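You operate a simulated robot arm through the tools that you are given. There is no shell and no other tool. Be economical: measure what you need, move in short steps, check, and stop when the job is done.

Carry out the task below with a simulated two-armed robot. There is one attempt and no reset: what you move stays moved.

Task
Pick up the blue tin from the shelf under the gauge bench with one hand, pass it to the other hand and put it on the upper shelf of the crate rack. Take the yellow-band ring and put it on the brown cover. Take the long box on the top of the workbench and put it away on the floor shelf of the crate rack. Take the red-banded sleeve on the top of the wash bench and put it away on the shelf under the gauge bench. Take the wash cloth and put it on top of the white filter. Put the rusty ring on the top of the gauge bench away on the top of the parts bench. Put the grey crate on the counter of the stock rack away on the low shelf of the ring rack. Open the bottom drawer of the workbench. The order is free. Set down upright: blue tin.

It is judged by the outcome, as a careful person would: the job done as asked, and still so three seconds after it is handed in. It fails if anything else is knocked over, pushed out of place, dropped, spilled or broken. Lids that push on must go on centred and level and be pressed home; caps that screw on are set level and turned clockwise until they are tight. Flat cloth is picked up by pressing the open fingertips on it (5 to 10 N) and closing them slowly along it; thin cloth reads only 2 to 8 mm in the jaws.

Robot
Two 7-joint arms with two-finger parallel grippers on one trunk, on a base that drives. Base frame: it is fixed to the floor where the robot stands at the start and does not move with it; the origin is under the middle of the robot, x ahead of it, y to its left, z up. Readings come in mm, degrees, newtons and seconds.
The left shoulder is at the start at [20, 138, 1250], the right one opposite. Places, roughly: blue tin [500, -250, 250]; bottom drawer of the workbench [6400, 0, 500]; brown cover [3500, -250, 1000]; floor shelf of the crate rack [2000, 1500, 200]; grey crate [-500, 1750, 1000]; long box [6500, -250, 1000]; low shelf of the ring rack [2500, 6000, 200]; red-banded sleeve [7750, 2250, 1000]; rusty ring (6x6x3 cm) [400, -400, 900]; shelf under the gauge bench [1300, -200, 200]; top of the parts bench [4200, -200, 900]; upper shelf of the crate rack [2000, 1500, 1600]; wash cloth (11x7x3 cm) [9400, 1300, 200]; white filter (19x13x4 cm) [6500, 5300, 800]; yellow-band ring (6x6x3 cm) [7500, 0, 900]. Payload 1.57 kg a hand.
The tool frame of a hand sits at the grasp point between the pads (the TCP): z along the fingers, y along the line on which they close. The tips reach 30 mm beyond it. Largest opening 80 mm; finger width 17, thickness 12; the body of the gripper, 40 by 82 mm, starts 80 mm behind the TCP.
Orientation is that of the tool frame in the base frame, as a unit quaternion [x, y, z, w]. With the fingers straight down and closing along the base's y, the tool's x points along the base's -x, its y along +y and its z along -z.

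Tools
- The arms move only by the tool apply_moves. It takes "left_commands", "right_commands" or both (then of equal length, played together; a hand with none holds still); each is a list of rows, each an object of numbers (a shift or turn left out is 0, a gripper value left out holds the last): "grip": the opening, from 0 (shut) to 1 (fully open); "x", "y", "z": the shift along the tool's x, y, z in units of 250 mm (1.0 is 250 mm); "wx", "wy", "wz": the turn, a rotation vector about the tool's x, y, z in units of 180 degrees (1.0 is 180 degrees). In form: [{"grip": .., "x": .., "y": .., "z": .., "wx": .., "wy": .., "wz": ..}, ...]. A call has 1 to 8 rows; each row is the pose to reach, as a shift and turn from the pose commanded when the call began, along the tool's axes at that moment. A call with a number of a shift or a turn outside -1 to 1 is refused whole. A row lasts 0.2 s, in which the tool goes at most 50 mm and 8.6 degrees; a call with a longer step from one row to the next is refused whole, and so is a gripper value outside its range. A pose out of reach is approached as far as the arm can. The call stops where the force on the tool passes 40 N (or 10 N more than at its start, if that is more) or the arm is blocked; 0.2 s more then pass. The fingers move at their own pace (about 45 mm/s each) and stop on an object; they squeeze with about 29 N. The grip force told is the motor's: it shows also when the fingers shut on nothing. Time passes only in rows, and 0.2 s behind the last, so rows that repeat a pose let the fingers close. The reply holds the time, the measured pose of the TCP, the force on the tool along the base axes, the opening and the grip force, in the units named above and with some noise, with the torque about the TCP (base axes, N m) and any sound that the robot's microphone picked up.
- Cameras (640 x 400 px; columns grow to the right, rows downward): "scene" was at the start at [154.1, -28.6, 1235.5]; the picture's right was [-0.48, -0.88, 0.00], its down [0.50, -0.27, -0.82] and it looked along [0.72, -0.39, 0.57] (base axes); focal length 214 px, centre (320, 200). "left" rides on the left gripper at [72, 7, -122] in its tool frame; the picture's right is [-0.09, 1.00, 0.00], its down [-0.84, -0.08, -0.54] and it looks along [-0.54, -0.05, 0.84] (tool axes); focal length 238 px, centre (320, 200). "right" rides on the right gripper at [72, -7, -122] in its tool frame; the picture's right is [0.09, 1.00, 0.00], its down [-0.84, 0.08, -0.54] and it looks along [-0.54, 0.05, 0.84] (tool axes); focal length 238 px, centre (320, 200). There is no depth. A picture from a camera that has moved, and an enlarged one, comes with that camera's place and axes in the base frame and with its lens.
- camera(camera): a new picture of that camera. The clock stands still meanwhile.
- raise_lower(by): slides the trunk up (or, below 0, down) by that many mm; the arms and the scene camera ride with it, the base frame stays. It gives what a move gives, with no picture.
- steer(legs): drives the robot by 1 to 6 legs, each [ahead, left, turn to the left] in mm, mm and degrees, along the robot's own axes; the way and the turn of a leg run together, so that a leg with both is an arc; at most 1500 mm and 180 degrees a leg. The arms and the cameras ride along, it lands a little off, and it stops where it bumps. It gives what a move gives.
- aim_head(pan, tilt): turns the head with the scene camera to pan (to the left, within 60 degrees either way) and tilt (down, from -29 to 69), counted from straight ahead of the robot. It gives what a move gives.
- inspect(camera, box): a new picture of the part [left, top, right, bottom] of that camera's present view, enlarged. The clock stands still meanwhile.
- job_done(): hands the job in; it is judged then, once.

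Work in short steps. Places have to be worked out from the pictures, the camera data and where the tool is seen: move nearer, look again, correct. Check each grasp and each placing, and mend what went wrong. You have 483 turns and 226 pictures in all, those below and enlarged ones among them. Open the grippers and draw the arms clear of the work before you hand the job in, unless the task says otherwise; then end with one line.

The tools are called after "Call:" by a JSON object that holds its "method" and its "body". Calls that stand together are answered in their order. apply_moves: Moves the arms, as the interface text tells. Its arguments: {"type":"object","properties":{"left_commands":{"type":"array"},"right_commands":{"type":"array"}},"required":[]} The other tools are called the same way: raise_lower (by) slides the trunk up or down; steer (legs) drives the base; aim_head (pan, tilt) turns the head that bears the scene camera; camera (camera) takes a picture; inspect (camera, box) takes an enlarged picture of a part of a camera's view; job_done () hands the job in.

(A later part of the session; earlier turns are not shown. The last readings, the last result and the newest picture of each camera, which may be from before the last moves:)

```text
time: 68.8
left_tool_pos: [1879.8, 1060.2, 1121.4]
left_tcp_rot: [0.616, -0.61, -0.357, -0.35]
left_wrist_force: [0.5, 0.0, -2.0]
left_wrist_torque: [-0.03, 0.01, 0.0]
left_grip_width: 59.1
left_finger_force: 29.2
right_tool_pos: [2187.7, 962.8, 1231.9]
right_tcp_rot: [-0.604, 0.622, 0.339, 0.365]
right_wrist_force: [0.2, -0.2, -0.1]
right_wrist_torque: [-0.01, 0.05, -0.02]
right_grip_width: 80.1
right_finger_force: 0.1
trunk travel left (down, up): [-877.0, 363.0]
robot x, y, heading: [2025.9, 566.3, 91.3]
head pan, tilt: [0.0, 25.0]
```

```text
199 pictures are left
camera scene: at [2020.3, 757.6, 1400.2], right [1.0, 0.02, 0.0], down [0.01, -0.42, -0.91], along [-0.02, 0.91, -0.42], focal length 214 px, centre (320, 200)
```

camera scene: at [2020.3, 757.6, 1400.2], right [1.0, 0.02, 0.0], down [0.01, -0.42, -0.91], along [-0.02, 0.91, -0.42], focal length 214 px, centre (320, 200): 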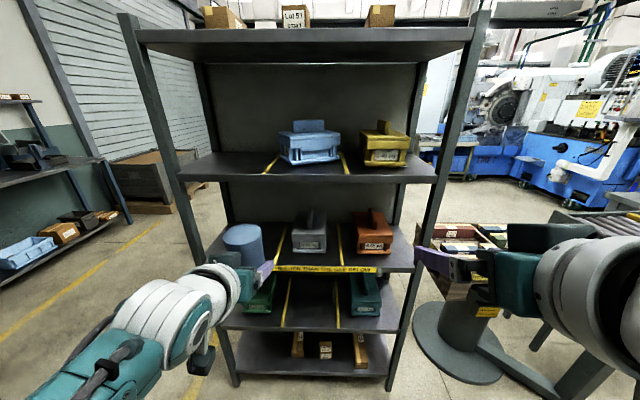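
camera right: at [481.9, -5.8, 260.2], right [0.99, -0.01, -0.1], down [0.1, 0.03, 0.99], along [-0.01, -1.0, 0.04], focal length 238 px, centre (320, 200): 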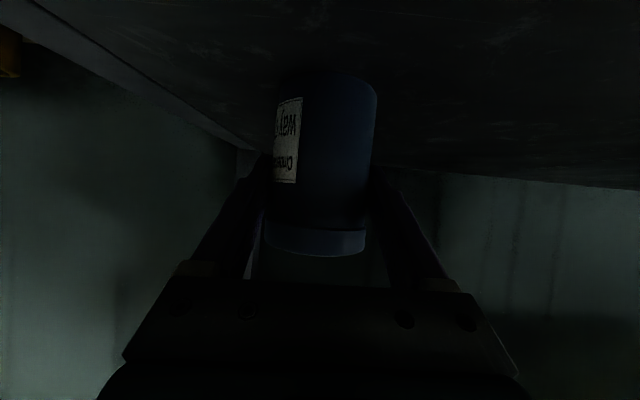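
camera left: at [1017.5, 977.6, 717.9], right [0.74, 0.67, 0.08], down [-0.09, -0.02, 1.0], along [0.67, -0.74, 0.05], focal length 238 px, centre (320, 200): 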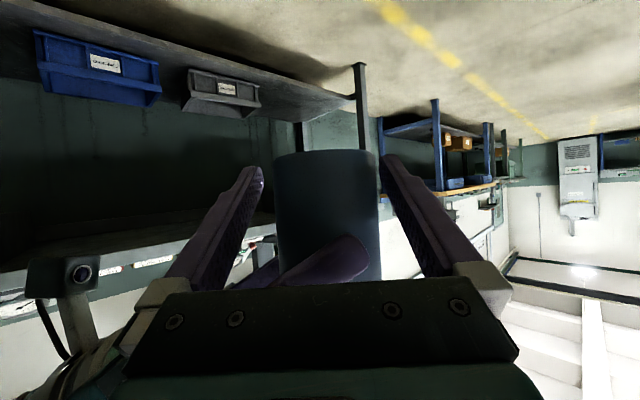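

The top deck (z≈1540) with small boxes is the upper shelf. I raise 340 more and look at it.

Call:
{"method": "raise_lower", "body": {"by": 340}}

Call:
{"method": "camera", "body": {"camera": "scene"}}

```text
time: 72.2
left_tool_pos: [1878.3, 1060.9, 1460.1]
left_tcp_rot: [0.616, -0.61, -0.357, -0.349]
left_wrist_force: [0.5, -1.1, -1.5]
left_wrist_torque: [0.0, 0.0, 0.01]
left_grip_width: 59.3
left_finger_force: 28.9
right_tool_pos: [2187.6, 963.5, 1571.4]
right_tcp_rot: [-0.603, 0.622, 0.339, 0.365]
right_wrist_force: [0.0, 0.5, 0.2]
right_wrist_torque: [0.0, -0.02, 0.02]
right_grip_width: 80.2
right_finger_force: 0.0
trunk travel left (down, up): [-1217.0, 23.0]
robot x, y, heading: [2022.6, 564.4, 91.2]
head pan, tilt: [0.0, 25.0]
```

```text
198 pictures are left
camera scene: at [2020.3, 757.6, 1740.2], right [1.0, 0.02, 0.0], down [0.01, -0.42, -0.91], along [-0.02, 0.91, -0.42], focal length 214 px, centre (320, 200)
```

scene: 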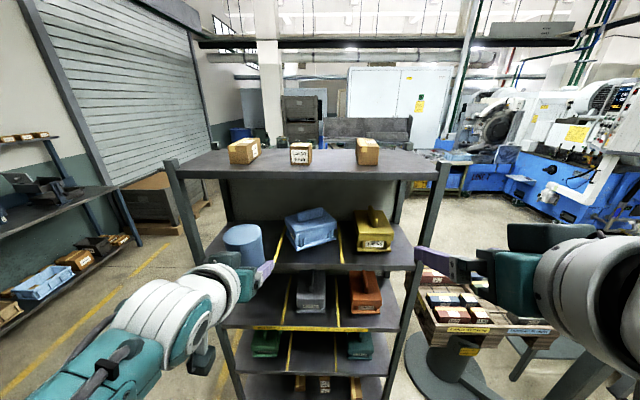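

Deck surface is ≈1548; there is a free gap at x≈2065 in front of/between the middle and right boxes (their fronts at y≈1475). I raise both hands above deck height and shift the base right.

Call:
{"method": "apply_moves", "body": {"left_commands": [{"x": -0.156, "y": 0.001, "z": -0.09}, {"x": -0.312, "y": 0.002, "z": -0.181}, {"x": -0.468, "y": 0.003, "z": -0.272}, {"x": -0.624, "y": 0.004, "z": -0.362}], "right_commands": [{"x": -0.13, "z": -0.075}, {"x": -0.26, "z": -0.15}, {"x": -0.39, "z": -0.225}, {"x": -0.518, "z": -0.3}]}}

Call:
{"method": "steer", "body": {"legs": [[0, -182, -1.2], [240, 0, 0]]}}

Call:
{"method": "camera", "body": {"camera": "scene"}}

Call:
{"method": "camera", "body": {"camera": "left"}}

```text
time: 73.2
left_tool_pos: [1876.8, 1059.5, 1638.6]
left_tcp_rot: [0.616, -0.609, -0.357, -0.349]
left_wrist_force: [0.0, -1.0, -1.9]
left_wrist_torque: [-0.01, 0.01, -0.01]
left_grip_width: 59.3
left_finger_force: 29.0
right_tool_pos: [2183.9, 964.2, 1724.1]
right_tcp_rot: [-0.604, 0.622, 0.339, 0.365]
right_wrist_force: [0.9, -0.3, -0.2]
right_wrist_torque: [0.0, 0.01, 0.0]
right_grip_width: 80.1
right_finger_force: 0.0
trunk travel left (down, up): [-1217.0, 23.0]
robot x, y, heading: [2026.2, 566.0, 91.2]
head pan, tilt: [0.0, 25.0]
```

```text
time: 76.0
left_tool_pos: [2072.6, 1306.9, 1640.1]
left_tcp_rot: [-0.609, 0.617, 0.352, 0.353]
left_wrist_force: [0.5, -1.1, -1.5]
left_wrist_torque: [0.0, 0.01, 0.01]
left_grip_width: 59.6
left_finger_force: 29.1
right_tool_pos: [2375.9, 1201.6, 1724.3]
right_tcp_rot: [-0.595, 0.63, 0.334, 0.37]
right_wrist_force: [0.6, -1.2, 0.1]
right_wrist_torque: [-0.01, -0.01, -0.03]
right_grip_width: 80.1
right_finger_force: 0.1
trunk travel left (down, up): [-1217.0, 23.0]
robot x, y, heading: [2205.6, 808.6, 89.5]
head pan, tilt: [0.0, 25.0]
```

```text
197 pictures are left
camera scene: at [2207.1, 1000.1, 1740.2], right [1.0, 0.0, 0.0], down [0.0, -0.42, -0.91], along [0.0, 0.91, -0.42], focal length 214 px, centre (320, 200)
```

scene: 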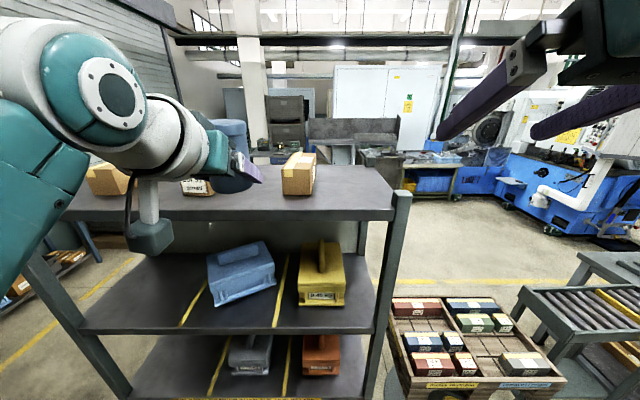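

```text
196 pictures are left
camera left: at [2064.6, 1163.7, 1637.1], right [-0.99, 0.06, 0.08], down [0.08, -0.05, 1.0], along [0.06, 1.0, 0.05], focal length 238 px, centre (320, 200)
```

left: 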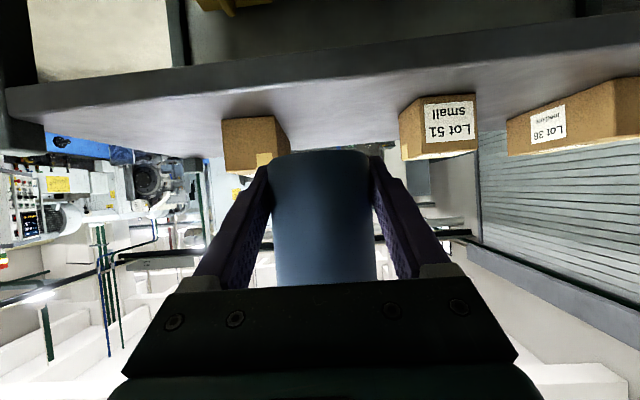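

The gap between boxes is x≈1983–2108 with fronts at y≈1445; deck edge y≈1378. I aim the tin at (2046, 1428): drive 105 ahead and 26 left, still above.

Call:
{"method": "steer", "body": {"legs": [[105, 26, 0]]}}

Call:
{"method": "camera", "body": {"camera": "left"}}

```text
time: 77.2
left_tool_pos: [2044.3, 1412.0, 1639.0]
left_tcp_rot: [-0.609, 0.617, 0.352, 0.353]
left_wrist_force: [-0.2, 0.7, -1.5]
left_wrist_torque: [0.04, 0.0, 0.02]
left_grip_width: 59.1
left_finger_force: 29.1
right_tool_pos: [2349.5, 1308.6, 1722.8]
right_tcp_rot: [-0.596, 0.63, 0.335, 0.369]
right_wrist_force: [-0.7, 0.9, -0.5]
right_wrist_torque: [-0.01, 0.04, 0.03]
right_grip_width: 80.1
right_finger_force: 0.0
trunk travel left (down, up): [-1217.0, 23.0]
robot x, y, heading: [2181.7, 912.2, 89.8]
head pan, tilt: [0.0, 25.0]
```

```text
195 pictures are left
camera left: at [2037.1, 1269.2, 1637.0], right [-0.99, 0.06, 0.08], down [0.08, -0.05, 1.0], along [0.06, 1.0, 0.05], focal length 238 px, centre (320, 200)
```

left: 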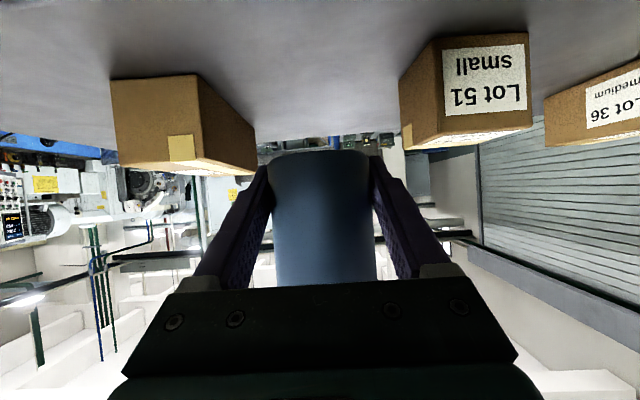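

Margins are good. I move in 16 mm and lower 50 mm, then feel for the deck.

Call:
{"method": "apply_moves", "body": {"left_commands": [{"x": -0.032, "z": 0.055}, {"x": 0.06, "z": 0.11}, {"x": 0.14, "z": 0.156}, {"x": 0.14, "z": 0.156}]}}

Call:
{"method": "apply_moves", "body": {"left_commands": [{"x": 0.007, "z": 0.004}, {"x": 0.014, "z": 0.008}, {"x": 0.021, "z": 0.012}, {"x": 0.028, "z": 0.016}]}}

Call:
{"method": "camera", "body": {"camera": "left"}}

```text
time: 78.2
left_tool_pos: [2044.7, 1427.0, 1588.7]
left_tcp_rot: [-0.608, 0.617, 0.352, 0.355]
left_wrist_force: [0.2, -0.1, -1.8]
left_wrist_torque: [0.0, -0.01, -0.02]
left_grip_width: 59.2
left_finger_force: 29.2
right_tool_pos: [2348.3, 1309.1, 1723.2]
right_tcp_rot: [-0.595, 0.63, 0.335, 0.37]
right_wrist_force: [0.8, -0.3, 0.8]
right_wrist_torque: [0.0, 0.03, 0.0]
right_grip_width: 79.8
right_finger_force: 0.1
trunk travel left (down, up): [-1217.0, 23.0]
robot x, y, heading: [2175.5, 914.8, 89.9]
head pan, tilt: [0.0, 25.0]
```

```text
time: 79.2
left_tool_pos: [2045.9, 1426.7, 1579.9]
left_tcp_rot: [-0.608, 0.617, 0.352, 0.354]
left_wrist_force: [-0.5, 0.3, -2.1]
left_wrist_torque: [-0.04, 0.03, -0.01]
left_grip_width: 59.0
left_finger_force: 28.4
right_tool_pos: [2349.0, 1308.7, 1722.9]
right_tcp_rot: [-0.596, 0.629, 0.336, 0.37]
right_wrist_force: [-0.3, 0.2, -0.1]
right_wrist_torque: [0.02, 0.01, -0.02]
right_grip_width: 79.9
right_finger_force: 0.1
trunk travel left (down, up): [-1217.0, 23.0]
robot x, y, heading: [2175.3, 915.0, 89.9]
head pan, tilt: [0.0, 25.0]
```

```text
194 pictures are left
camera left: at [2037.4, 1284.8, 1579.3], right [-0.99, 0.06, 0.08], down [0.08, -0.05, 1.0], along [0.06, 1.0, 0.05], focal length 238 px, centre (320, 200)
```

left: 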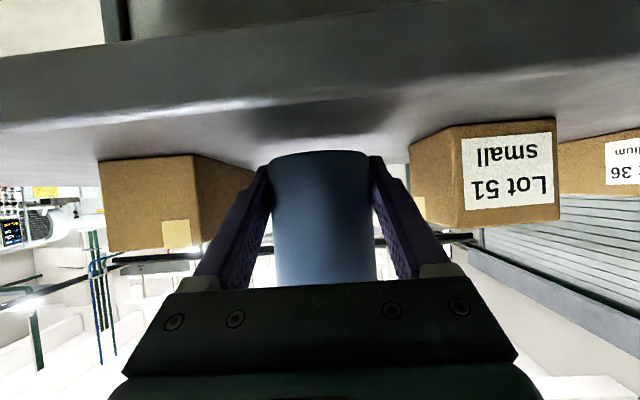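

The tin bottom is about 15 mm above the deck still. I continue lowering in small steps.

Call:
{"method": "apply_moves", "body": {"left_commands": [{"x": 0.014, "z": 0.008}, {"x": 0.028, "z": 0.016}, {"x": 0.035, "z": 0.02}, {"x": 0.042, "z": 0.024}, {"x": 0.049, "z": 0.028}]}}

```text
time: 80.4
left_tool_pos: [2043.8, 1430.8, 1572.2]
left_tcp_rot: [-0.606, 0.614, 0.356, 0.359]
left_wrist_force: [-1.1, -13.2, 26.2]
left_wrist_torque: [0.32, -0.86, -0.41]
left_grip_width: 59.2
left_finger_force: 29.0
right_tool_pos: [2348.0, 1309.1, 1724.3]
right_tcp_rot: [-0.595, 0.63, 0.335, 0.369]
right_wrist_force: [0.1, 0.4, 0.5]
right_wrist_torque: [0.0, -0.01, 0.0]
right_grip_width: 80.1
right_finger_force: 0.1
trunk travel left (down, up): [-1217.0, 23.0]
robot x, y, heading: [2177.3, 911.4, 90.1]
head pan, tilt: [0.0, 25.0]
```

Deck contact. I ease up about 5 mm to relieve, then open a bit.

Call:
{"method": "apply_moves", "body": {"left_commands": [{"x": -0.017, "z": -0.01}, {"x": -0.017, "z": -0.01}, {"x": -0.017, "z": -0.01, "grip": 0.8}, {"x": -0.017, "z": -0.01, "grip": 0.9}, {"x": -0.017, "z": -0.01, "grip": 0.9}]}}

Call:
{"method": "camera", "body": {"camera": "left"}}

```text
time: 81.6
left_tool_pos: [2043.8, 1428.2, 1571.5]
left_tcp_rot: [-0.608, 0.617, 0.353, 0.353]
left_wrist_force: [-9.5, 2.4, 10.0]
left_wrist_torque: [0.28, -0.18, 0.31]
left_grip_width: 63.8
left_finger_force: 0.1
right_tool_pos: [2348.2, 1308.4, 1723.9]
right_tcp_rot: [-0.596, 0.63, 0.335, 0.369]
right_wrist_force: [-1.1, -0.4, -0.3]
right_wrist_torque: [0.01, 0.01, 0.02]
right_grip_width: 80.0
right_finger_force: 0.1
trunk travel left (down, up): [-1217.0, 23.0]
robot x, y, heading: [2176.4, 913.8, 90.4]
head pan, tilt: [0.0, 25.0]
```

```text
193 pictures are left
camera left: at [2036.1, 1286.0, 1570.7], right [-0.99, 0.06, 0.09], down [0.08, -0.05, 1.0], along [0.06, 1.0, 0.05], focal length 238 px, centre (320, 200)
```

left: 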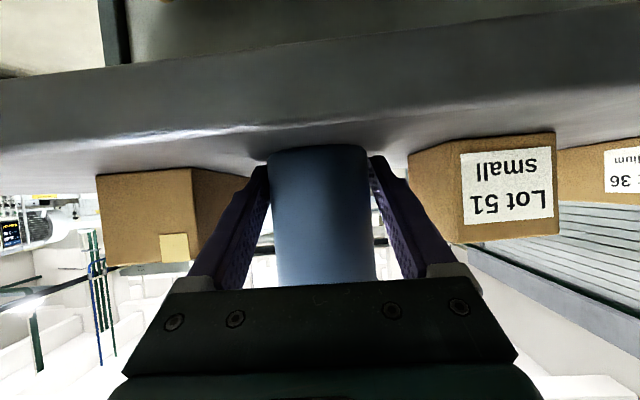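

The opening is stuck at 64 mm with some side force, so a fingertip probably rubs the deck. I rise 4 mm and re-open.

Call:
{"method": "apply_moves", "body": {"left_commands": [{"x": -0.014, "z": -0.008, "grip": 0.9}, {"x": -0.014, "z": -0.008, "grip": 0.95}, {"x": -0.014, "z": -0.008, "grip": 0.95}]}}

Call:
{"method": "camera", "body": {"camera": "left"}}

```text
time: 82.4
left_tool_pos: [2044.7, 1428.0, 1575.6]
left_tcp_rot: [-0.609, 0.617, 0.352, 0.353]
left_wrist_force: [0.3, 0.3, 0.3]
left_wrist_torque: [-0.03, 0.0, 0.03]
left_grip_width: 76.1
left_finger_force: 0.1
right_tool_pos: [2347.9, 1309.3, 1723.3]
right_tcp_rot: [-0.596, 0.63, 0.335, 0.369]
right_wrist_force: [-0.5, -0.5, 0.2]
right_wrist_torque: [-0.01, 0.01, -0.03]
right_grip_width: 80.3
right_finger_force: 0.1
trunk travel left (down, up): [-1217.0, 23.0]
robot x, y, heading: [2177.6, 911.4, 89.8]
head pan, tilt: [0.0, 25.0]
```

```text
192 pictures are left
camera left: at [2037.6, 1285.6, 1573.8], right [-0.99, 0.06, 0.08], down [0.08, -0.05, 1.0], along [0.06, 1.0, 0.04], focal length 238 px, centre (320, 200)
```

left: 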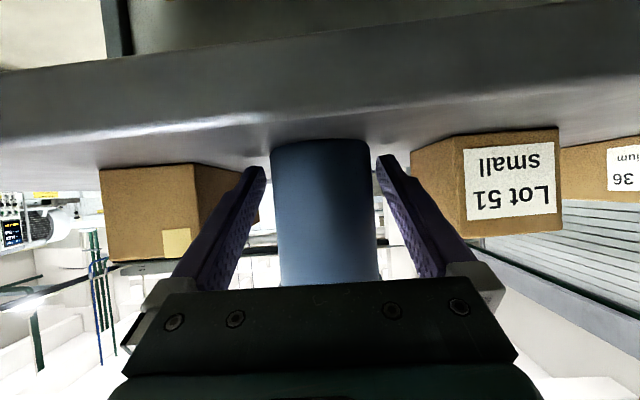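

The tin stands free on the deck between open fingers. I withdraw straight along the tool axis.

Call:
{"method": "apply_moves", "body": {"left_commands": [{"z": -0.1}, {"z": -0.25}, {"z": -0.42}, {"z": -0.6}]}}

Call:
{"method": "steer", "body": {"legs": [[-300, 0, 0]]}}

Call:
{"method": "camera", "body": {"camera": "scene"}}

```text
time: 83.4
left_tool_pos: [2041.8, 1297.0, 1650.8]
left_tcp_rot: [-0.608, 0.617, 0.352, 0.353]
left_wrist_force: [0.1, -0.2, 0.6]
left_wrist_torque: [0.02, 0.05, -0.02]
left_grip_width: 76.0
left_finger_force: 0.1
right_tool_pos: [2348.5, 1309.3, 1723.5]
right_tcp_rot: [-0.596, 0.629, 0.335, 0.369]
right_wrist_force: [0.6, -0.5, -0.1]
right_wrist_torque: [0.03, 0.0, 0.01]
right_grip_width: 80.2
right_finger_force: 0.1
trunk travel left (down, up): [-1217.0, 23.0]
robot x, y, heading: [2176.3, 911.8, 90.2]
head pan, tilt: [0.0, 25.0]
```

```text
time: 85.5
left_tool_pos: [2041.8, 1004.8, 1651.6]
left_tcp_rot: [-0.61, 0.616, 0.353, 0.353]
left_wrist_force: [0.6, 0.1, 0.9]
left_wrist_torque: [0.0, 0.02, -0.01]
left_grip_width: 76.1
left_finger_force: 0.1
right_tool_pos: [2347.2, 1016.3, 1723.1]
right_tcp_rot: [-0.596, 0.629, 0.336, 0.369]
right_wrist_force: [0.9, -0.4, 0.4]
right_wrist_torque: [0.01, -0.01, 0.01]
right_grip_width: 80.1
right_finger_force: 0.1
trunk travel left (down, up): [-1217.0, 23.0]
robot x, y, heading: [2176.8, 621.8, 90.1]
head pan, tilt: [0.0, 25.0]
```

```text
191 pictures are left
camera scene: at [2179.7, 813.2, 1740.3], right [1.0, 0.0, 0.0], down [0.0, -0.42, -0.91], along [0.0, 0.91, -0.42], focal length 214 px, centre (320, 200)
```

scene: 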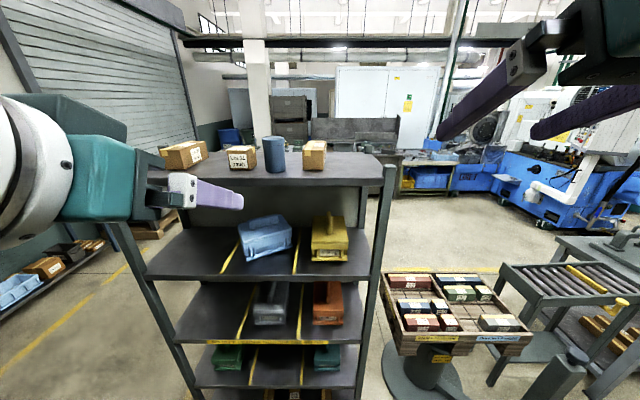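

Blue tin stands upright on the upper shelf. Next is the rusty ring: I lower the trunk to the starting height, and drive back to the gauge bench end.

Call:
{"method": "raise_lower", "body": {"by": -400}}

Call:
{"method": "raise_lower", "body": {"by": -192}}

Call:
{"method": "steer", "body": {"legs": [[0, 0, -90], [-1100, 130, 0], [-1137, 0, 0], [0, -700, 0]]}}

Call:
{"method": "aim_head", "body": {"pan": -35, "tilt": 50}}

Call:
{"method": "camera", "body": {"camera": "scene"}}

```text
time: 89.3
left_tool_pos: [2041.1, 1005.4, 1250.9]
left_tcp_rot: [-0.609, 0.616, 0.353, 0.353]
left_wrist_force: [-0.2, -0.9, -0.4]
left_wrist_torque: [0.01, -0.01, 0.0]
left_grip_width: 76.1
left_finger_force: 0.1
right_tool_pos: [2348.4, 1015.5, 1322.7]
right_tcp_rot: [-0.597, 0.629, 0.335, 0.369]
right_wrist_force: [1.0, -0.2, 0.4]
right_wrist_torque: [0.0, 0.01, -0.04]
right_grip_width: 80.0
right_finger_force: 0.0
trunk travel left (down, up): [-817.0, 423.0]
robot x, y, heading: [2177.7, 621.4, 90.3]
head pan, tilt: [0.0, 25.0]
```

```text
time: 91.4
left_tool_pos: [2042.1, 1004.5, 1059.2]
left_tcp_rot: [-0.609, 0.616, 0.353, 0.353]
left_wrist_force: [0.4, -0.3, -0.3]
left_wrist_torque: [-0.02, 0.05, 0.02]
left_grip_width: 75.9
left_finger_force: 0.0
right_tool_pos: [2346.8, 1016.2, 1131.1]
right_tcp_rot: [-0.597, 0.629, 0.336, 0.369]
right_wrist_force: [0.5, -0.1, 0.2]
right_wrist_torque: [0.0, 0.0, -0.01]
right_grip_width: 79.9
right_finger_force: 0.0
trunk travel left (down, up): [-625.0, 615.0]
robot x, y, heading: [2179.5, 619.7, 90.1]
head pan, tilt: [0.0, 25.0]
```

```text
time: 109.6
left_tool_pos: [375.7, 199.1, 1059.5]
left_tcp_rot: [-0.008, 0.867, 0.007, 0.499]
left_wrist_force: [-0.8, 0.5, 0.3]
left_wrist_torque: [-0.01, -0.01, 0.02]
left_grip_width: 75.8
left_finger_force: 0.0
right_tool_pos: [395.9, -106.8, 1130.2]
right_tcp_rot: [0.011, 0.867, -0.017, 0.498]
right_wrist_force: [0.4, -0.8, 0.6]
right_wrist_torque: [0.02, -0.04, 0.0]
right_grip_width: 80.2
right_finger_force: 0.0
trunk travel left (down, up): [-625.0, 615.0]
robot x, y, heading: [-5.9, 49.8, 1.7]
head pan, tilt: [0.0, 25.0]
```

```text
time: 110.6
left_tool_pos: [376.4, 199.2, 1058.5]
left_tcp_rot: [-0.008, 0.867, 0.007, 0.499]
left_wrist_force: [0.3, 0.9, -0.3]
left_wrist_torque: [0.03, 0.03, 0.01]
left_grip_width: 76.0
left_finger_force: 0.1
right_tool_pos: [396.8, -106.5, 1131.0]
right_tcp_rot: [0.011, 0.867, -0.017, 0.498]
right_wrist_force: [-0.7, 0.0, -0.1]
right_wrist_torque: [0.01, 0.0, -0.02]
right_grip_width: 79.9
right_finger_force: 0.1
trunk travel left (down, up): [-625.0, 615.0]
robot x, y, heading: [-0.3, 53.9, 1.8]
head pan, tilt: [-35.0, 50.0]
```

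```text
190 pictures are left
camera scene: at [162.7, 12.4, 1110.8], right [-0.55, -0.84, 0.0], down [-0.64, 0.42, -0.64], along [0.54, -0.35, -0.77], focal length 214 px, centre (320, 200)
```

scene: 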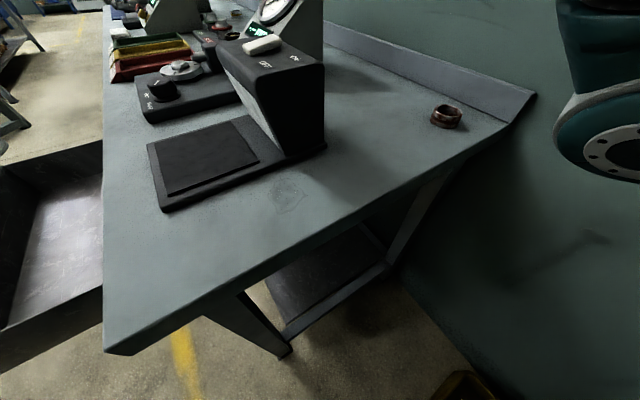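

The gauge bench's drawer now stands open — my left arm evidently hooked its handle when backing out earlier. I'll look at it, because it needs to be shut again.

Call:
{"method": "aim_head", "body": {"pan": 30, "tilt": 50}}

Call:
{"method": "camera", "body": {"camera": "scene"}}

```text
time: 112.0
left_tool_pos: [376.2, 200.4, 1058.5]
left_tcp_rot: [-0.009, 0.867, 0.008, 0.499]
left_wrist_force: [-0.1, 0.4, -0.1]
left_wrist_torque: [-0.03, 0.0, -0.02]
left_grip_width: 76.3
left_finger_force: 0.0
right_tool_pos: [396.0, -105.6, 1130.6]
right_tcp_rot: [0.011, 0.867, -0.017, 0.498]
right_wrist_force: [-0.5, 0.1, -0.4]
right_wrist_torque: [0.0, 0.0, 0.0]
right_grip_width: 79.9
right_finger_force: 0.1
trunk travel left (down, up): [-625.0, 615.0]
robot x, y, heading: [-3.9, 52.6, 1.8]
head pan, tilt: [30.0, 50.0]
```

```text
189 pictures are left
camera scene: at [163.7, 95.1, 1110.8], right [0.53, -0.85, 0.0], down [-0.65, -0.4, -0.64], along [0.55, 0.34, -0.77], focal length 214 px, centre (320, 200)
```

scene: 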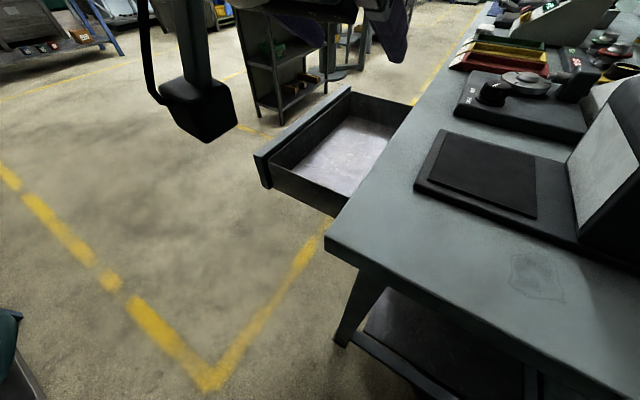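

The drawer stands out about 200 mm (front panel y≈370, x 379–746, empty). I'll go in front of it and push it shut evenly with both closed hands beside the handle.

Call:
{"method": "steer", "body": {"legs": [[0, 860, -1.8], [566, 0, 0], [0, 0, -90]]}}

Call:
{"method": "aim_head", "body": {"pan": 0, "tilt": 45}}

Call:
{"method": "apply_moves", "body": {"left_commands": [{"grip": 0.5}, {"grip": 0.0}, {"grip": 0.0}, {"grip": 0.0}, {"grip": 0.0}], "right_commands": [{"grip": 0.5, "x": 0.05, "z": 0.03}, {"grip": 0.0, "x": 0.1, "z": 0.06}, {"grip": 0.0, "x": 0.15, "z": 0.09}, {"grip": 0.0, "x": 0.2, "y": 0.06, "z": 0.12}, {"grip": 0.0, "x": 0.26, "y": 0.12, "z": 0.13}]}}

Call:
{"method": "camera", "body": {"camera": "scene"}}

```text
time: 123.2
left_tool_pos: [681.6, 518.3, 1058.4]
left_tcp_rot: [0.623, 0.602, -0.357, 0.348]
left_wrist_force: [0.2, 0.1, -0.1]
left_wrist_torque: [-0.01, -0.03, 0.0]
left_grip_width: 76.2
left_finger_force: 0.2
right_tool_pos: [374.9, 514.9, 1130.9]
right_tcp_rot: [0.636, 0.589, -0.372, 0.331]
right_wrist_force: [0.7, 0.1, 0.9]
right_wrist_torque: [-0.01, 0.04, 0.01]
right_grip_width: 80.2
right_finger_force: 0.1
trunk travel left (down, up): [-625.0, 615.0]
robot x, y, heading: [554.4, 907.5, -91.0]
head pan, tilt: [30.0, 50.0]
```

```text
time: 124.2
left_tool_pos: [682.0, 519.4, 1059.8]
left_tcp_rot: [0.624, 0.602, -0.357, 0.347]
left_wrist_force: [0.2, 0.6, 0.8]
left_wrist_torque: [-0.01, -0.01, -0.02]
left_grip_width: 76.0
left_finger_force: 0.0
right_tool_pos: [376.1, 514.1, 1131.6]
right_tcp_rot: [0.636, 0.589, -0.373, 0.331]
right_wrist_force: [0.8, -0.5, 0.3]
right_wrist_torque: [0.01, 0.02, 0.04]
right_grip_width: 80.1
right_finger_force: 0.1
trunk travel left (down, up): [-625.0, 615.0]
robot x, y, heading: [553.5, 901.3, -91.4]
head pan, tilt: [0.0, 45.0]
```

```text
time: 125.4
left_tool_pos: [681.9, 518.2, 1059.0]
left_tcp_rot: [0.623, 0.602, -0.358, 0.349]
left_wrist_force: [0.6, 0.4, -0.2]
left_wrist_torque: [0.0, 0.0, -0.02]
left_grip_width: 0.0
left_finger_force: 15.8
right_tool_pos: [404.5, 516.6, 1058.1]
right_tcp_rot: [0.636, 0.589, -0.372, 0.331]
right_wrist_force: [0.5, 0.0, 0.3]
right_wrist_torque: [0.03, 0.01, 0.0]
right_grip_width: 0.2
right_finger_force: 14.0
trunk travel left (down, up): [-625.0, 615.0]
robot x, y, heading: [551.5, 905.3, -91.1]
head pan, tilt: [0.0, 45.0]
```

```text
188 pictures are left
camera scene: at [552.2, 723.9, 1117.7], right [-1.0, 0.02, 0.0], down [0.01, 0.71, -0.71], along [-0.01, -0.71, -0.71], focal length 214 px, centre (320, 200)
```

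scene: 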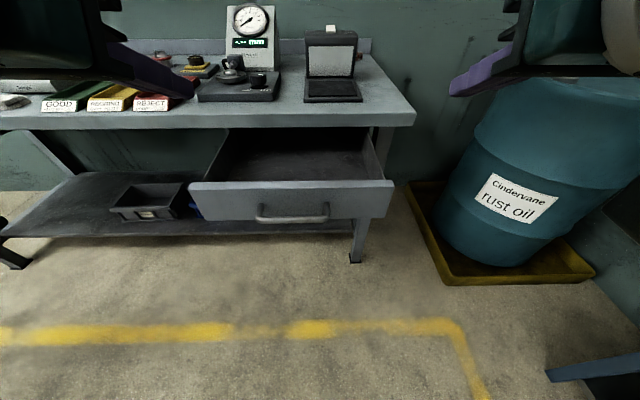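

Panel spans x≈400–805, z≈740–820, handle x≈533–675. I shift right hand/left hand straddling the handle (base +60 mm in x), lower, and push in by driving ahead.

Call:
{"method": "steer", "body": {"legs": [[0, 62, 1.2]]}}

Call:
{"method": "raise_lower", "body": {"by": -270}}

Call:
{"method": "camera", "body": {"camera": "scene"}}

```text
time: 126.3
left_tool_pos: [751.8, 519.7, 1058.7]
left_tcp_rot: [0.617, 0.608, -0.354, 0.353]
left_wrist_force: [0.5, 0.0, -1.1]
left_wrist_torque: [0.0, -0.02, -0.03]
left_grip_width: 0.2
left_finger_force: 21.2
right_tool_pos: [476.5, 513.6, 1058.7]
right_tcp_rot: [0.63, 0.596, -0.37, 0.335]
right_wrist_force: [-0.5, -0.2, 0.0]
right_wrist_torque: [-0.01, -0.01, 0.0]
right_grip_width: 0.2
right_finger_force: 21.2
trunk travel left (down, up): [-625.0, 615.0]
robot x, y, heading: [616.3, 906.7, -89.9]
head pan, tilt: [0.0, 45.0]
```

```text
time: 129.1
left_tool_pos: [752.5, 520.2, 788.6]
left_tcp_rot: [0.617, 0.608, -0.354, 0.352]
left_wrist_force: [0.4, -0.4, -0.1]
left_wrist_torque: [0.02, 0.01, 0.0]
left_grip_width: 0.1
left_finger_force: 21.4
right_tool_pos: [476.5, 512.3, 787.6]
right_tcp_rot: [0.629, 0.596, -0.37, 0.335]
right_wrist_force: [1.1, 0.2, 0.1]
right_wrist_torque: [0.02, -0.03, 0.02]
right_grip_width: 0.2
right_finger_force: 21.3
trunk travel left (down, up): [-355.0, 885.0]
robot x, y, heading: [615.3, 906.3, -89.7]
head pan, tilt: [0.0, 45.0]
```

```text
187 pictures are left
camera scene: at [618.5, 723.2, 847.7], right [-1.0, 0.0, 0.0], down [0.0, 0.71, -0.71], along [0.0, -0.71, -0.71], focal length 214 px, centre (320, 200)
```

scene: 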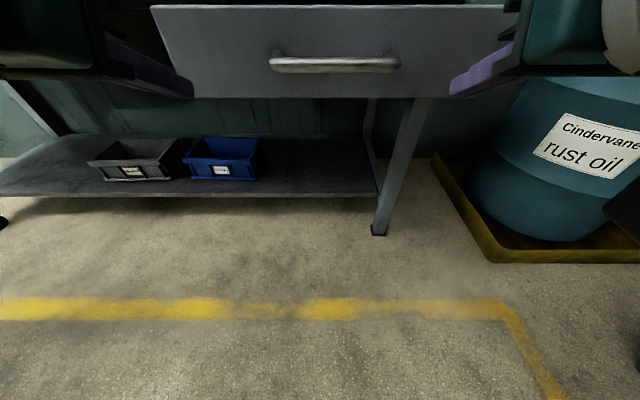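

Both fists face the panel ends clear of the handle. I drive ahead to push.

Call:
{"method": "steer", "body": {"legs": [[250, 0, 0]]}}

Call:
{"method": "camera", "body": {"camera": "scene"}}

```text
time: 130.9
left_tool_pos: [755.7, 269.2, 787.4]
left_tcp_rot: [0.616, 0.61, -0.353, 0.353]
left_wrist_force: [0.1, -0.3, -1.1]
left_wrist_torque: [-0.03, 0.01, 0.01]
left_grip_width: 0.0
left_finger_force: 20.8
right_tool_pos: [477.6, 259.6, 788.0]
right_tcp_rot: [0.628, 0.597, -0.368, 0.336]
right_wrist_force: [0.7, 0.1, 0.4]
right_wrist_torque: [0.01, 0.03, -0.01]
right_grip_width: 0.2
right_finger_force: 21.7
trunk travel left (down, up): [-355.0, 885.0]
robot x, y, heading: [618.1, 650.2, -89.9]
head pan, tilt: [0.0, 45.0]
```

```text
186 pictures are left
camera scene: at [620.0, 470.3, 847.7], right [-1.0, -0.01, 0.0], down [0.0, 0.71, -0.71], along [0.0, -0.71, -0.71], focal length 214 px, centre (320, 200)
```

scene: 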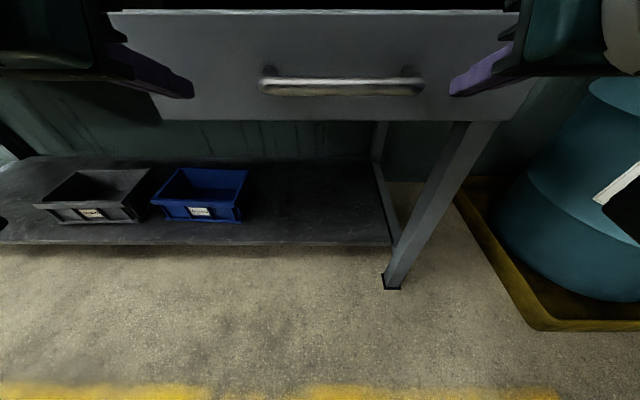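

I continue; the bench front is around y≈170.

Call:
{"method": "steer", "body": {"legs": [[80, 0, 0]]}}

Call:
{"method": "camera", "body": {"camera": "scene"}}

```text
time: 132.0
left_tool_pos: [755.3, 190.6, 788.7]
left_tcp_rot: [0.615, 0.61, -0.353, 0.354]
left_wrist_force: [-0.1, -0.4, 0.1]
left_wrist_torque: [0.0, -0.01, -0.02]
left_grip_width: 0.1
left_finger_force: 21.1
right_tool_pos: [477.8, 180.8, 787.3]
right_tcp_rot: [0.628, 0.598, -0.369, 0.336]
right_wrist_force: [0.3, -0.4, 0.3]
right_wrist_torque: [0.04, 0.0, 0.0]
right_grip_width: 0.1
right_finger_force: 21.3
trunk travel left (down, up): [-355.0, 885.0]
robot x, y, heading: [615.5, 574.3, -89.5]
head pan, tilt: [0.0, 45.0]
```

```text
185 pictures are left
camera scene: at [620.4, 392.4, 847.7], right [-1.0, -0.01, 0.0], down [0.0, 0.71, -0.71], along [0.0, -0.71, -0.71], focal length 214 px, centre (320, 200)
```

scene: 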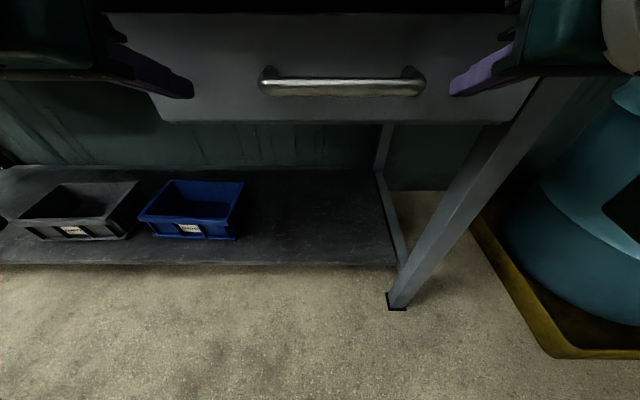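

The panel now moves with the hands. I keep pushing until it seats.

Call:
{"method": "steer", "body": {"legs": [[80, 0, 0]]}}

Call:
{"method": "camera", "body": {"camera": "scene"}}

```text
time: 132.8
left_tool_pos: [752.4, 182.1, 785.4]
left_tcp_rot: [0.616, 0.611, -0.351, 0.352]
left_wrist_force: [0.2, -0.8, -0.6]
left_wrist_torque: [0.03, -0.01, 0.02]
left_grip_width: 0.0
left_finger_force: 21.7
right_tool_pos: [478.3, 175.5, 786.4]
right_tcp_rot: [0.63, 0.6, -0.364, 0.333]
right_wrist_force: [-1.6, 25.6, 7.2]
right_wrist_torque: [0.0, 0.2, -0.02]
right_grip_width: 0.0
right_finger_force: 21.4
trunk travel left (down, up): [-355.0, 885.0]
robot x, y, heading: [618.9, 558.8, -89.7]
head pan, tilt: [0.0, 45.0]
stopped in leg 1: the force on the tool passed its limit at 95 N (the readings are from after the stop); the commanded pose is now the measured one
```

```text
184 pictures are left
camera scene: at [619.4, 383.3, 846.7], right [-1.0, 0.0, 0.0], down [0.0, 0.71, -0.7], along [0.0, -0.7, -0.71], focal length 214 px, centre (320, 200)
```

scene: 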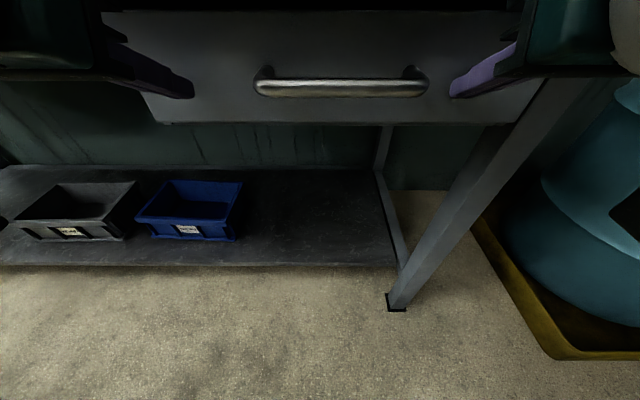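

A 95 N stop: the drawer has seated. I back off and verify from above.

Call:
{"method": "steer", "body": {"legs": [[-300, 0, 0]]}}

Call:
{"method": "raise_lower", "body": {"by": 270}}

Call:
{"method": "camera", "body": {"camera": "scene"}}

```text
time: 134.9
left_tool_pos: [755.7, 479.5, 788.4]
left_tcp_rot: [0.614, 0.611, -0.352, 0.354]
left_wrist_force: [-0.6, -0.2, 0.5]
left_wrist_torque: [-0.02, 0.0, -0.02]
left_grip_width: 0.0
left_finger_force: 21.4
right_tool_pos: [479.8, 471.9, 788.6]
right_tcp_rot: [0.627, 0.6, -0.364, 0.337]
right_wrist_force: [0.5, 0.3, 0.5]
right_wrist_torque: [-0.03, 0.05, -0.02]
right_grip_width: 0.0
right_finger_force: 21.5
trunk travel left (down, up): [-355.0, 885.0]
robot x, y, heading: [614.7, 863.2, -89.6]
head pan, tilt: [0.0, 45.0]
```

```text
time: 137.6
left_tool_pos: [754.3, 479.5, 1059.2]
left_tcp_rot: [0.615, 0.611, -0.352, 0.353]
left_wrist_force: [0.8, -0.1, -0.2]
left_wrist_torque: [0.05, -0.03, -0.03]
left_grip_width: 0.0
left_finger_force: 21.5
right_tool_pos: [477.9, 472.5, 1058.6]
right_tcp_rot: [0.627, 0.6, -0.365, 0.337]
right_wrist_force: [-0.4, -0.6, 0.3]
right_wrist_torque: [-0.02, 0.0, -0.02]
right_grip_width: 0.1
right_finger_force: 21.2
trunk travel left (down, up): [-625.0, 615.0]
robot x, y, heading: [618.2, 862.9, -89.6]
head pan, tilt: [0.0, 45.0]
```

```text
183 pictures are left
camera scene: at [619.2, 681.1, 1117.7], right [-1.0, -0.01, 0.0], down [-0.01, 0.71, -0.71], along [0.01, -0.71, -0.71], focal length 214 px, centre (320, 200)
```

scene: 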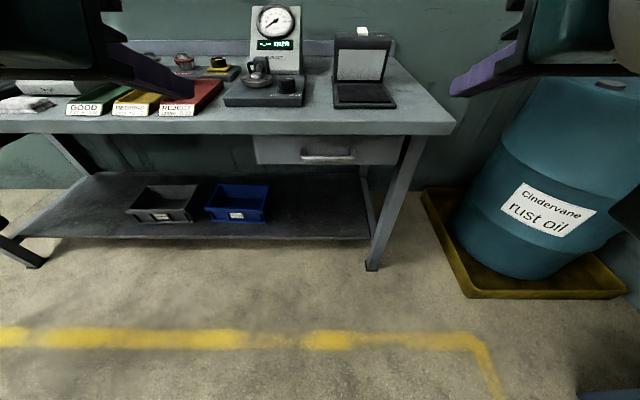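

The drawer is shut again like at the start. Now back to the bench end for the rusty ring.

Call:
{"method": "steer", "body": {"legs": [[0, 0, 90], [-620, 0, 0], [0, -830, 0]]}}

Call:
{"method": "aim_head", "body": {"pan": -35, "tilt": 45}}

Call:
{"method": "camera", "body": {"camera": "scene"}}

```text
time: 148.9
left_tool_pos: [388.7, 181.8, 1058.4]
left_tcp_rot: [0.001, 0.867, 0.002, 0.499]
left_wrist_force: [-1.0, 0.9, 0.1]
left_wrist_torque: [0.01, -0.01, 0.01]
left_grip_width: 0.0
left_finger_force: 21.3
right_tool_pos: [396.8, -95.7, 1056.7]
right_tcp_rot: [0.019, 0.868, -0.02, 0.495]
right_wrist_force: [0.2, -0.6, 0.5]
right_wrist_torque: [0.0, 0.03, -0.04]
right_grip_width: 0.0
right_finger_force: 21.6
trunk travel left (down, up): [-625.0, 615.0]
robot x, y, heading: [9.3, 43.0, 0.6]
head pan, tilt: [0.0, 45.0]
```

```text
time: 149.9
left_tool_pos: [388.4, 180.3, 1058.6]
left_tcp_rot: [0.0, 0.867, 0.003, 0.499]
left_wrist_force: [0.0, 0.3, -1.0]
left_wrist_torque: [0.02, 0.03, 0.05]
left_grip_width: 0.1
left_finger_force: 20.9
right_tool_pos: [397.0, -95.2, 1057.9]
right_tcp_rot: [0.019, 0.868, -0.02, 0.496]
right_wrist_force: [-0.4, -0.3, 1.0]
right_wrist_torque: [-0.01, 0.0, 0.02]
right_grip_width: 0.0
right_finger_force: 21.3
trunk travel left (down, up): [-625.0, 615.0]
robot x, y, heading: [6.1, 43.3, 0.7]
head pan, tilt: [-35.0, 45.0]
```

```text
182 pictures are left
camera scene: at [175.3, -4.2, 1117.7], right [-0.56, -0.83, 0.0], down [-0.58, 0.4, -0.71], along [0.58, -0.4, -0.71], focal length 214 px, centre (320, 200)
```

scene: 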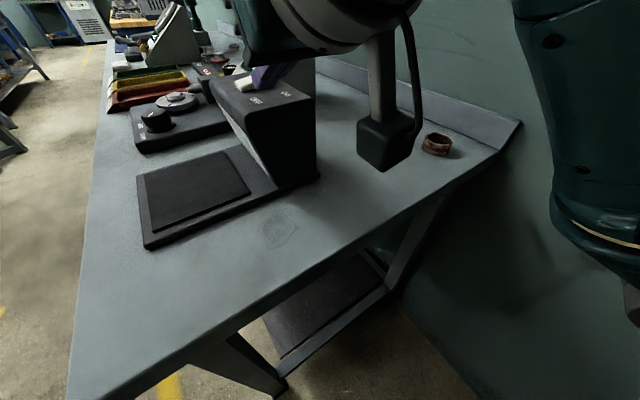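

Ring at about [363, -431, 885]. I open the right hand, turn it to point down and move over in two stages.

Call:
{"method": "apply_moves", "body": {"right_commands": [{"grip": 0.5, "y": -0.18, "z": -0.04, "wy": 0.045}, {"grip": 1.0, "y": -0.36, "z": -0.06, "wy": 0.09}, {"y": -0.54, "z": -0.08, "wy": 0.135}, {"y": -0.72, "z": -0.08, "wy": 0.18}, {"y": -0.9, "z": -0.08, "wy": 0.225}]}}

Call:
{"method": "camera", "body": {"camera": "right"}}

```text
time: 151.1
left_tool_pos: [388.7, 181.1, 1059.6]
left_tcp_rot: [0.001, 0.866, 0.002, 0.5]
left_wrist_force: [-0.5, 0.9, 0.1]
left_wrist_torque: [-0.02, 0.0, 0.0]
left_grip_width: 0.0
left_finger_force: 21.2
right_tool_pos: [368.5, -319.6, 1073.0]
right_tcp_rot: [0.025, 0.986, -0.013, 0.165]
right_wrist_force: [-0.4, -0.1, 0.5]
right_wrist_torque: [0.0, 0.0, -0.03]
right_grip_width: 80.1
right_finger_force: 0.0
trunk travel left (down, up): [-625.0, 615.0]
robot x, y, heading: [9.2, 42.6, 0.6]
head pan, tilt: [-35.0, 45.0]
```

```text
181 pictures are left
camera right: at [260.6, -319.9, 1164.9], right [-0.04, 1.0, -0.05], down [0.62, 0.06, 0.78], along [0.78, 0.0, -0.62], focal length 238 px, centre (320, 200)
```

right: 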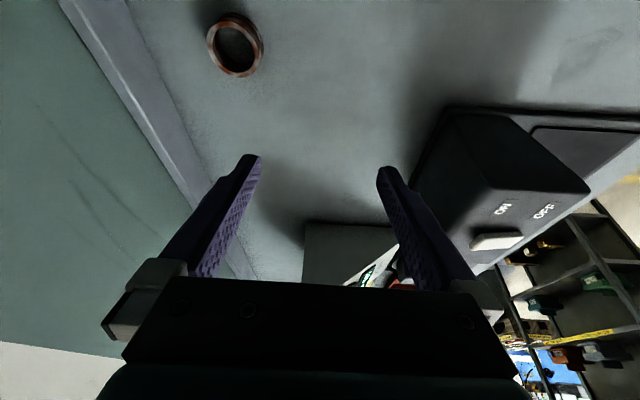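

Ring refined to about (359, -420). I finish pointing down, positioned above it at z≈960.

Call:
{"method": "apply_moves", "body": {"right_commands": [{"x": 0.04, "y": -0.1, "z": 0.1, "wy": 0.03}, {"x": 0.08, "y": -0.2, "z": 0.2, "wy": 0.06}, {"x": 0.12, "y": -0.3, "z": 0.3, "wy": 0.09}, {"x": 0.163, "y": -0.393, "z": 0.429, "wy": 0.105}]}}

Call:
{"method": "camera", "body": {"camera": "right"}}

```text
time: 152.1
left_tool_pos: [388.4, 181.3, 1058.7]
left_tcp_rot: [0.001, 0.866, 0.002, 0.499]
left_wrist_force: [0.4, 1.1, 0.1]
left_wrist_torque: [-0.01, 0.01, 0.0]
left_grip_width: 0.0
left_finger_force: 20.9
right_tool_pos: [357.9, -420.0, 958.8]
right_tcp_rot: [0.025, 1.0, -0.009, 0.001]
right_wrist_force: [-0.1, -0.7, 0.4]
right_wrist_torque: [0.0, 0.0, 0.02]
right_grip_width: 80.0
right_finger_force: 0.0
trunk travel left (down, up): [-625.0, 615.0]
robot x, y, heading: [6.0, 43.8, 0.6]
head pan, tilt: [-35.0, 45.0]
```

```text
180 pictures are left
camera right: at [286.3, -421.1, 1081.0], right [-0.04, 1.0, -0.02], down [0.84, 0.04, 0.54], along [0.54, 0.01, -0.84], focal length 238 px, centre (320, 200)
```

right: 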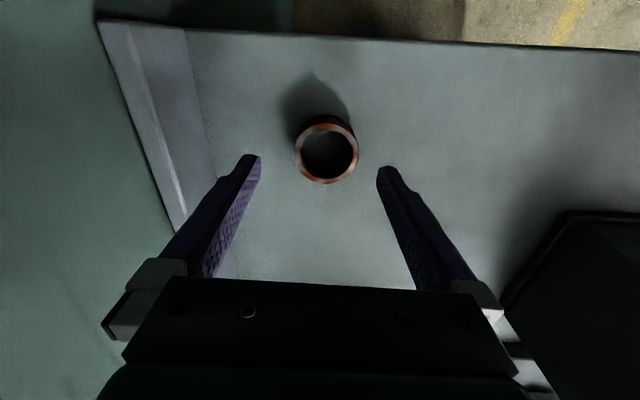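

I descend 55 mm with small corrections and look again.

Call:
{"method": "apply_moves", "body": {"right_commands": [{"x": -0.016, "y": 0.024, "z": 0.11}, {"x": -0.016, "y": 0.024, "z": 0.22}]}}

Call:
{"method": "camera", "body": {"camera": "right"}}

```text
time: 152.8
left_tool_pos: [388.9, 180.0, 1058.5]
left_tcp_rot: [0.0, 0.866, 0.002, 0.5]
left_wrist_force: [-0.3, 0.7, -0.5]
left_wrist_torque: [-0.03, -0.01, 0.0]
left_grip_width: 0.0
left_finger_force: 20.8
right_tool_pos: [365.1, -415.2, 911.0]
right_tcp_rot: [0.026, 1.0, -0.005, 0.002]
right_wrist_force: [-4.7, 1.1, 13.4]
right_wrist_torque: [0.69, 0.15, 0.24]
right_grip_width: 80.2
right_finger_force: 0.0
trunk travel left (down, up): [-625.0, 615.0]
robot x, y, heading: [6.1, 39.5, 0.8]
head pan, tilt: [-35.0, 45.0]
stopped in row 2 (right hand): the force on the tool passed its limit at 46 N (the readings are from after the stop); the commanded pose is now the measured one
```

```text
179 pictures are left
camera right: at [292.8, -418.4, 1031.5], right [-0.04, 1.0, -0.01], down [0.84, 0.04, 0.54], along [0.54, 0.02, -0.84], focal length 238 px, centre (320, 200)
```

right: 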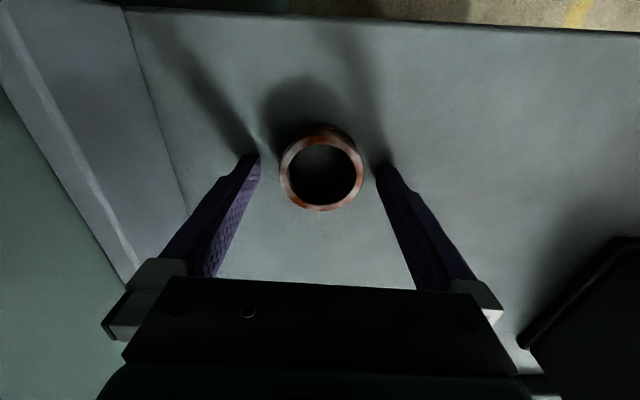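

The tips touched the bench (surface z≈881). The ring is about 10 mm nearer than the fingers; I rise 4 mm, shift, and close.

Call:
{"method": "apply_moves", "body": {"right_commands": [{"z": -0.016}, {"x": 0.036, "z": -0.016}, {"x": 0.036, "z": -0.016, "grip": 0.7}, {"x": 0.036, "z": -0.016, "grip": 0.5}, {"x": 0.036, "z": -0.016, "grip": 0.5}]}}

Call:
{"method": "camera", "body": {"camera": "right"}}

```text
time: 154.0
left_tool_pos: [389.6, 180.1, 1058.1]
left_tcp_rot: [0.0, 0.866, 0.003, 0.5]
left_wrist_force: [-0.8, -0.3, 0.5]
left_wrist_torque: [-0.02, 0.0, -0.02]
left_grip_width: 0.0
left_finger_force: 21.2
right_tool_pos: [356.6, -415.0, 913.0]
right_tcp_rot: [0.025, 1.0, -0.004, 0.001]
right_wrist_force: [0.5, -0.1, 0.7]
right_wrist_torque: [0.05, -0.04, -0.02]
right_grip_width: 51.6
right_finger_force: 23.6
trunk travel left (down, up): [-625.0, 615.0]
robot x, y, heading: [7.5, 43.0, 0.7]
head pan, tilt: [-35.0, 45.0]
```

```text
178 pictures are left
camera right: at [283.6, -416.8, 1034.4], right [-0.04, 1.0, -0.01], down [0.84, 0.04, 0.54], along [0.54, 0.02, -0.84], focal length 238 px, centre (320, 200)
```

right: 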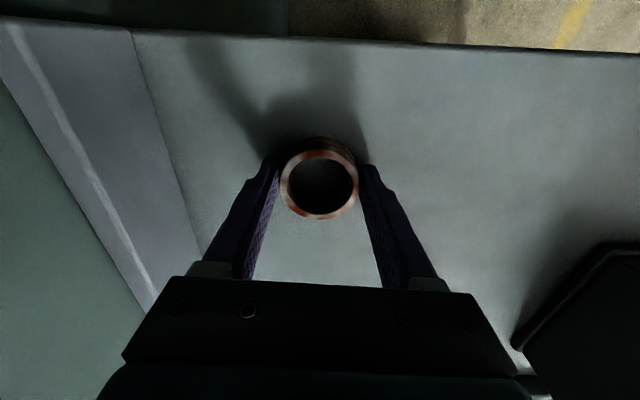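

Grip at 51.6 mm with force; I tighten the command, lift and check.

Call:
{"method": "apply_moves", "body": {"right_commands": [{"grip": 0.3}, {"grip": 0.3}, {"z": -0.1}, {"z": -0.3}, {"z": -0.48}, {"z": -0.6}]}}

Call:
{"method": "camera", "body": {"camera": "right"}}

```text
time: 155.4
left_tool_pos: [389.7, 180.6, 1058.7]
left_tcp_rot: [0.001, 0.866, 0.002, 0.499]
left_wrist_force: [0.6, 0.2, 0.1]
left_wrist_torque: [-0.01, 0.02, -0.02]
left_grip_width: 0.0
left_finger_force: 21.8
right_tool_pos: [355.7, -412.6, 1063.9]
right_tcp_rot: [0.025, 1.0, -0.005, -0.001]
right_wrist_force: [1.0, 0.0, -1.6]
right_wrist_torque: [-0.02, -0.02, 0.01]
right_grip_width: 51.3
right_finger_force: 28.9
trunk travel left (down, up): [-625.0, 615.0]
robot x, y, heading: [8.2, 38.6, 0.8]
head pan, tilt: [-35.0, 45.0]
```

```text
177 pictures are left
camera right: at [283.4, -415.3, 1185.1], right [-0.04, 1.0, -0.01], down [0.84, 0.04, 0.54], along [0.54, 0.02, -0.84], focal length 238 px, centre (320, 200)
```

right: 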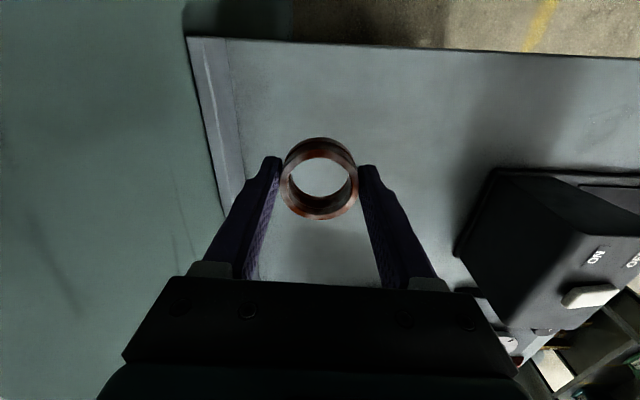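

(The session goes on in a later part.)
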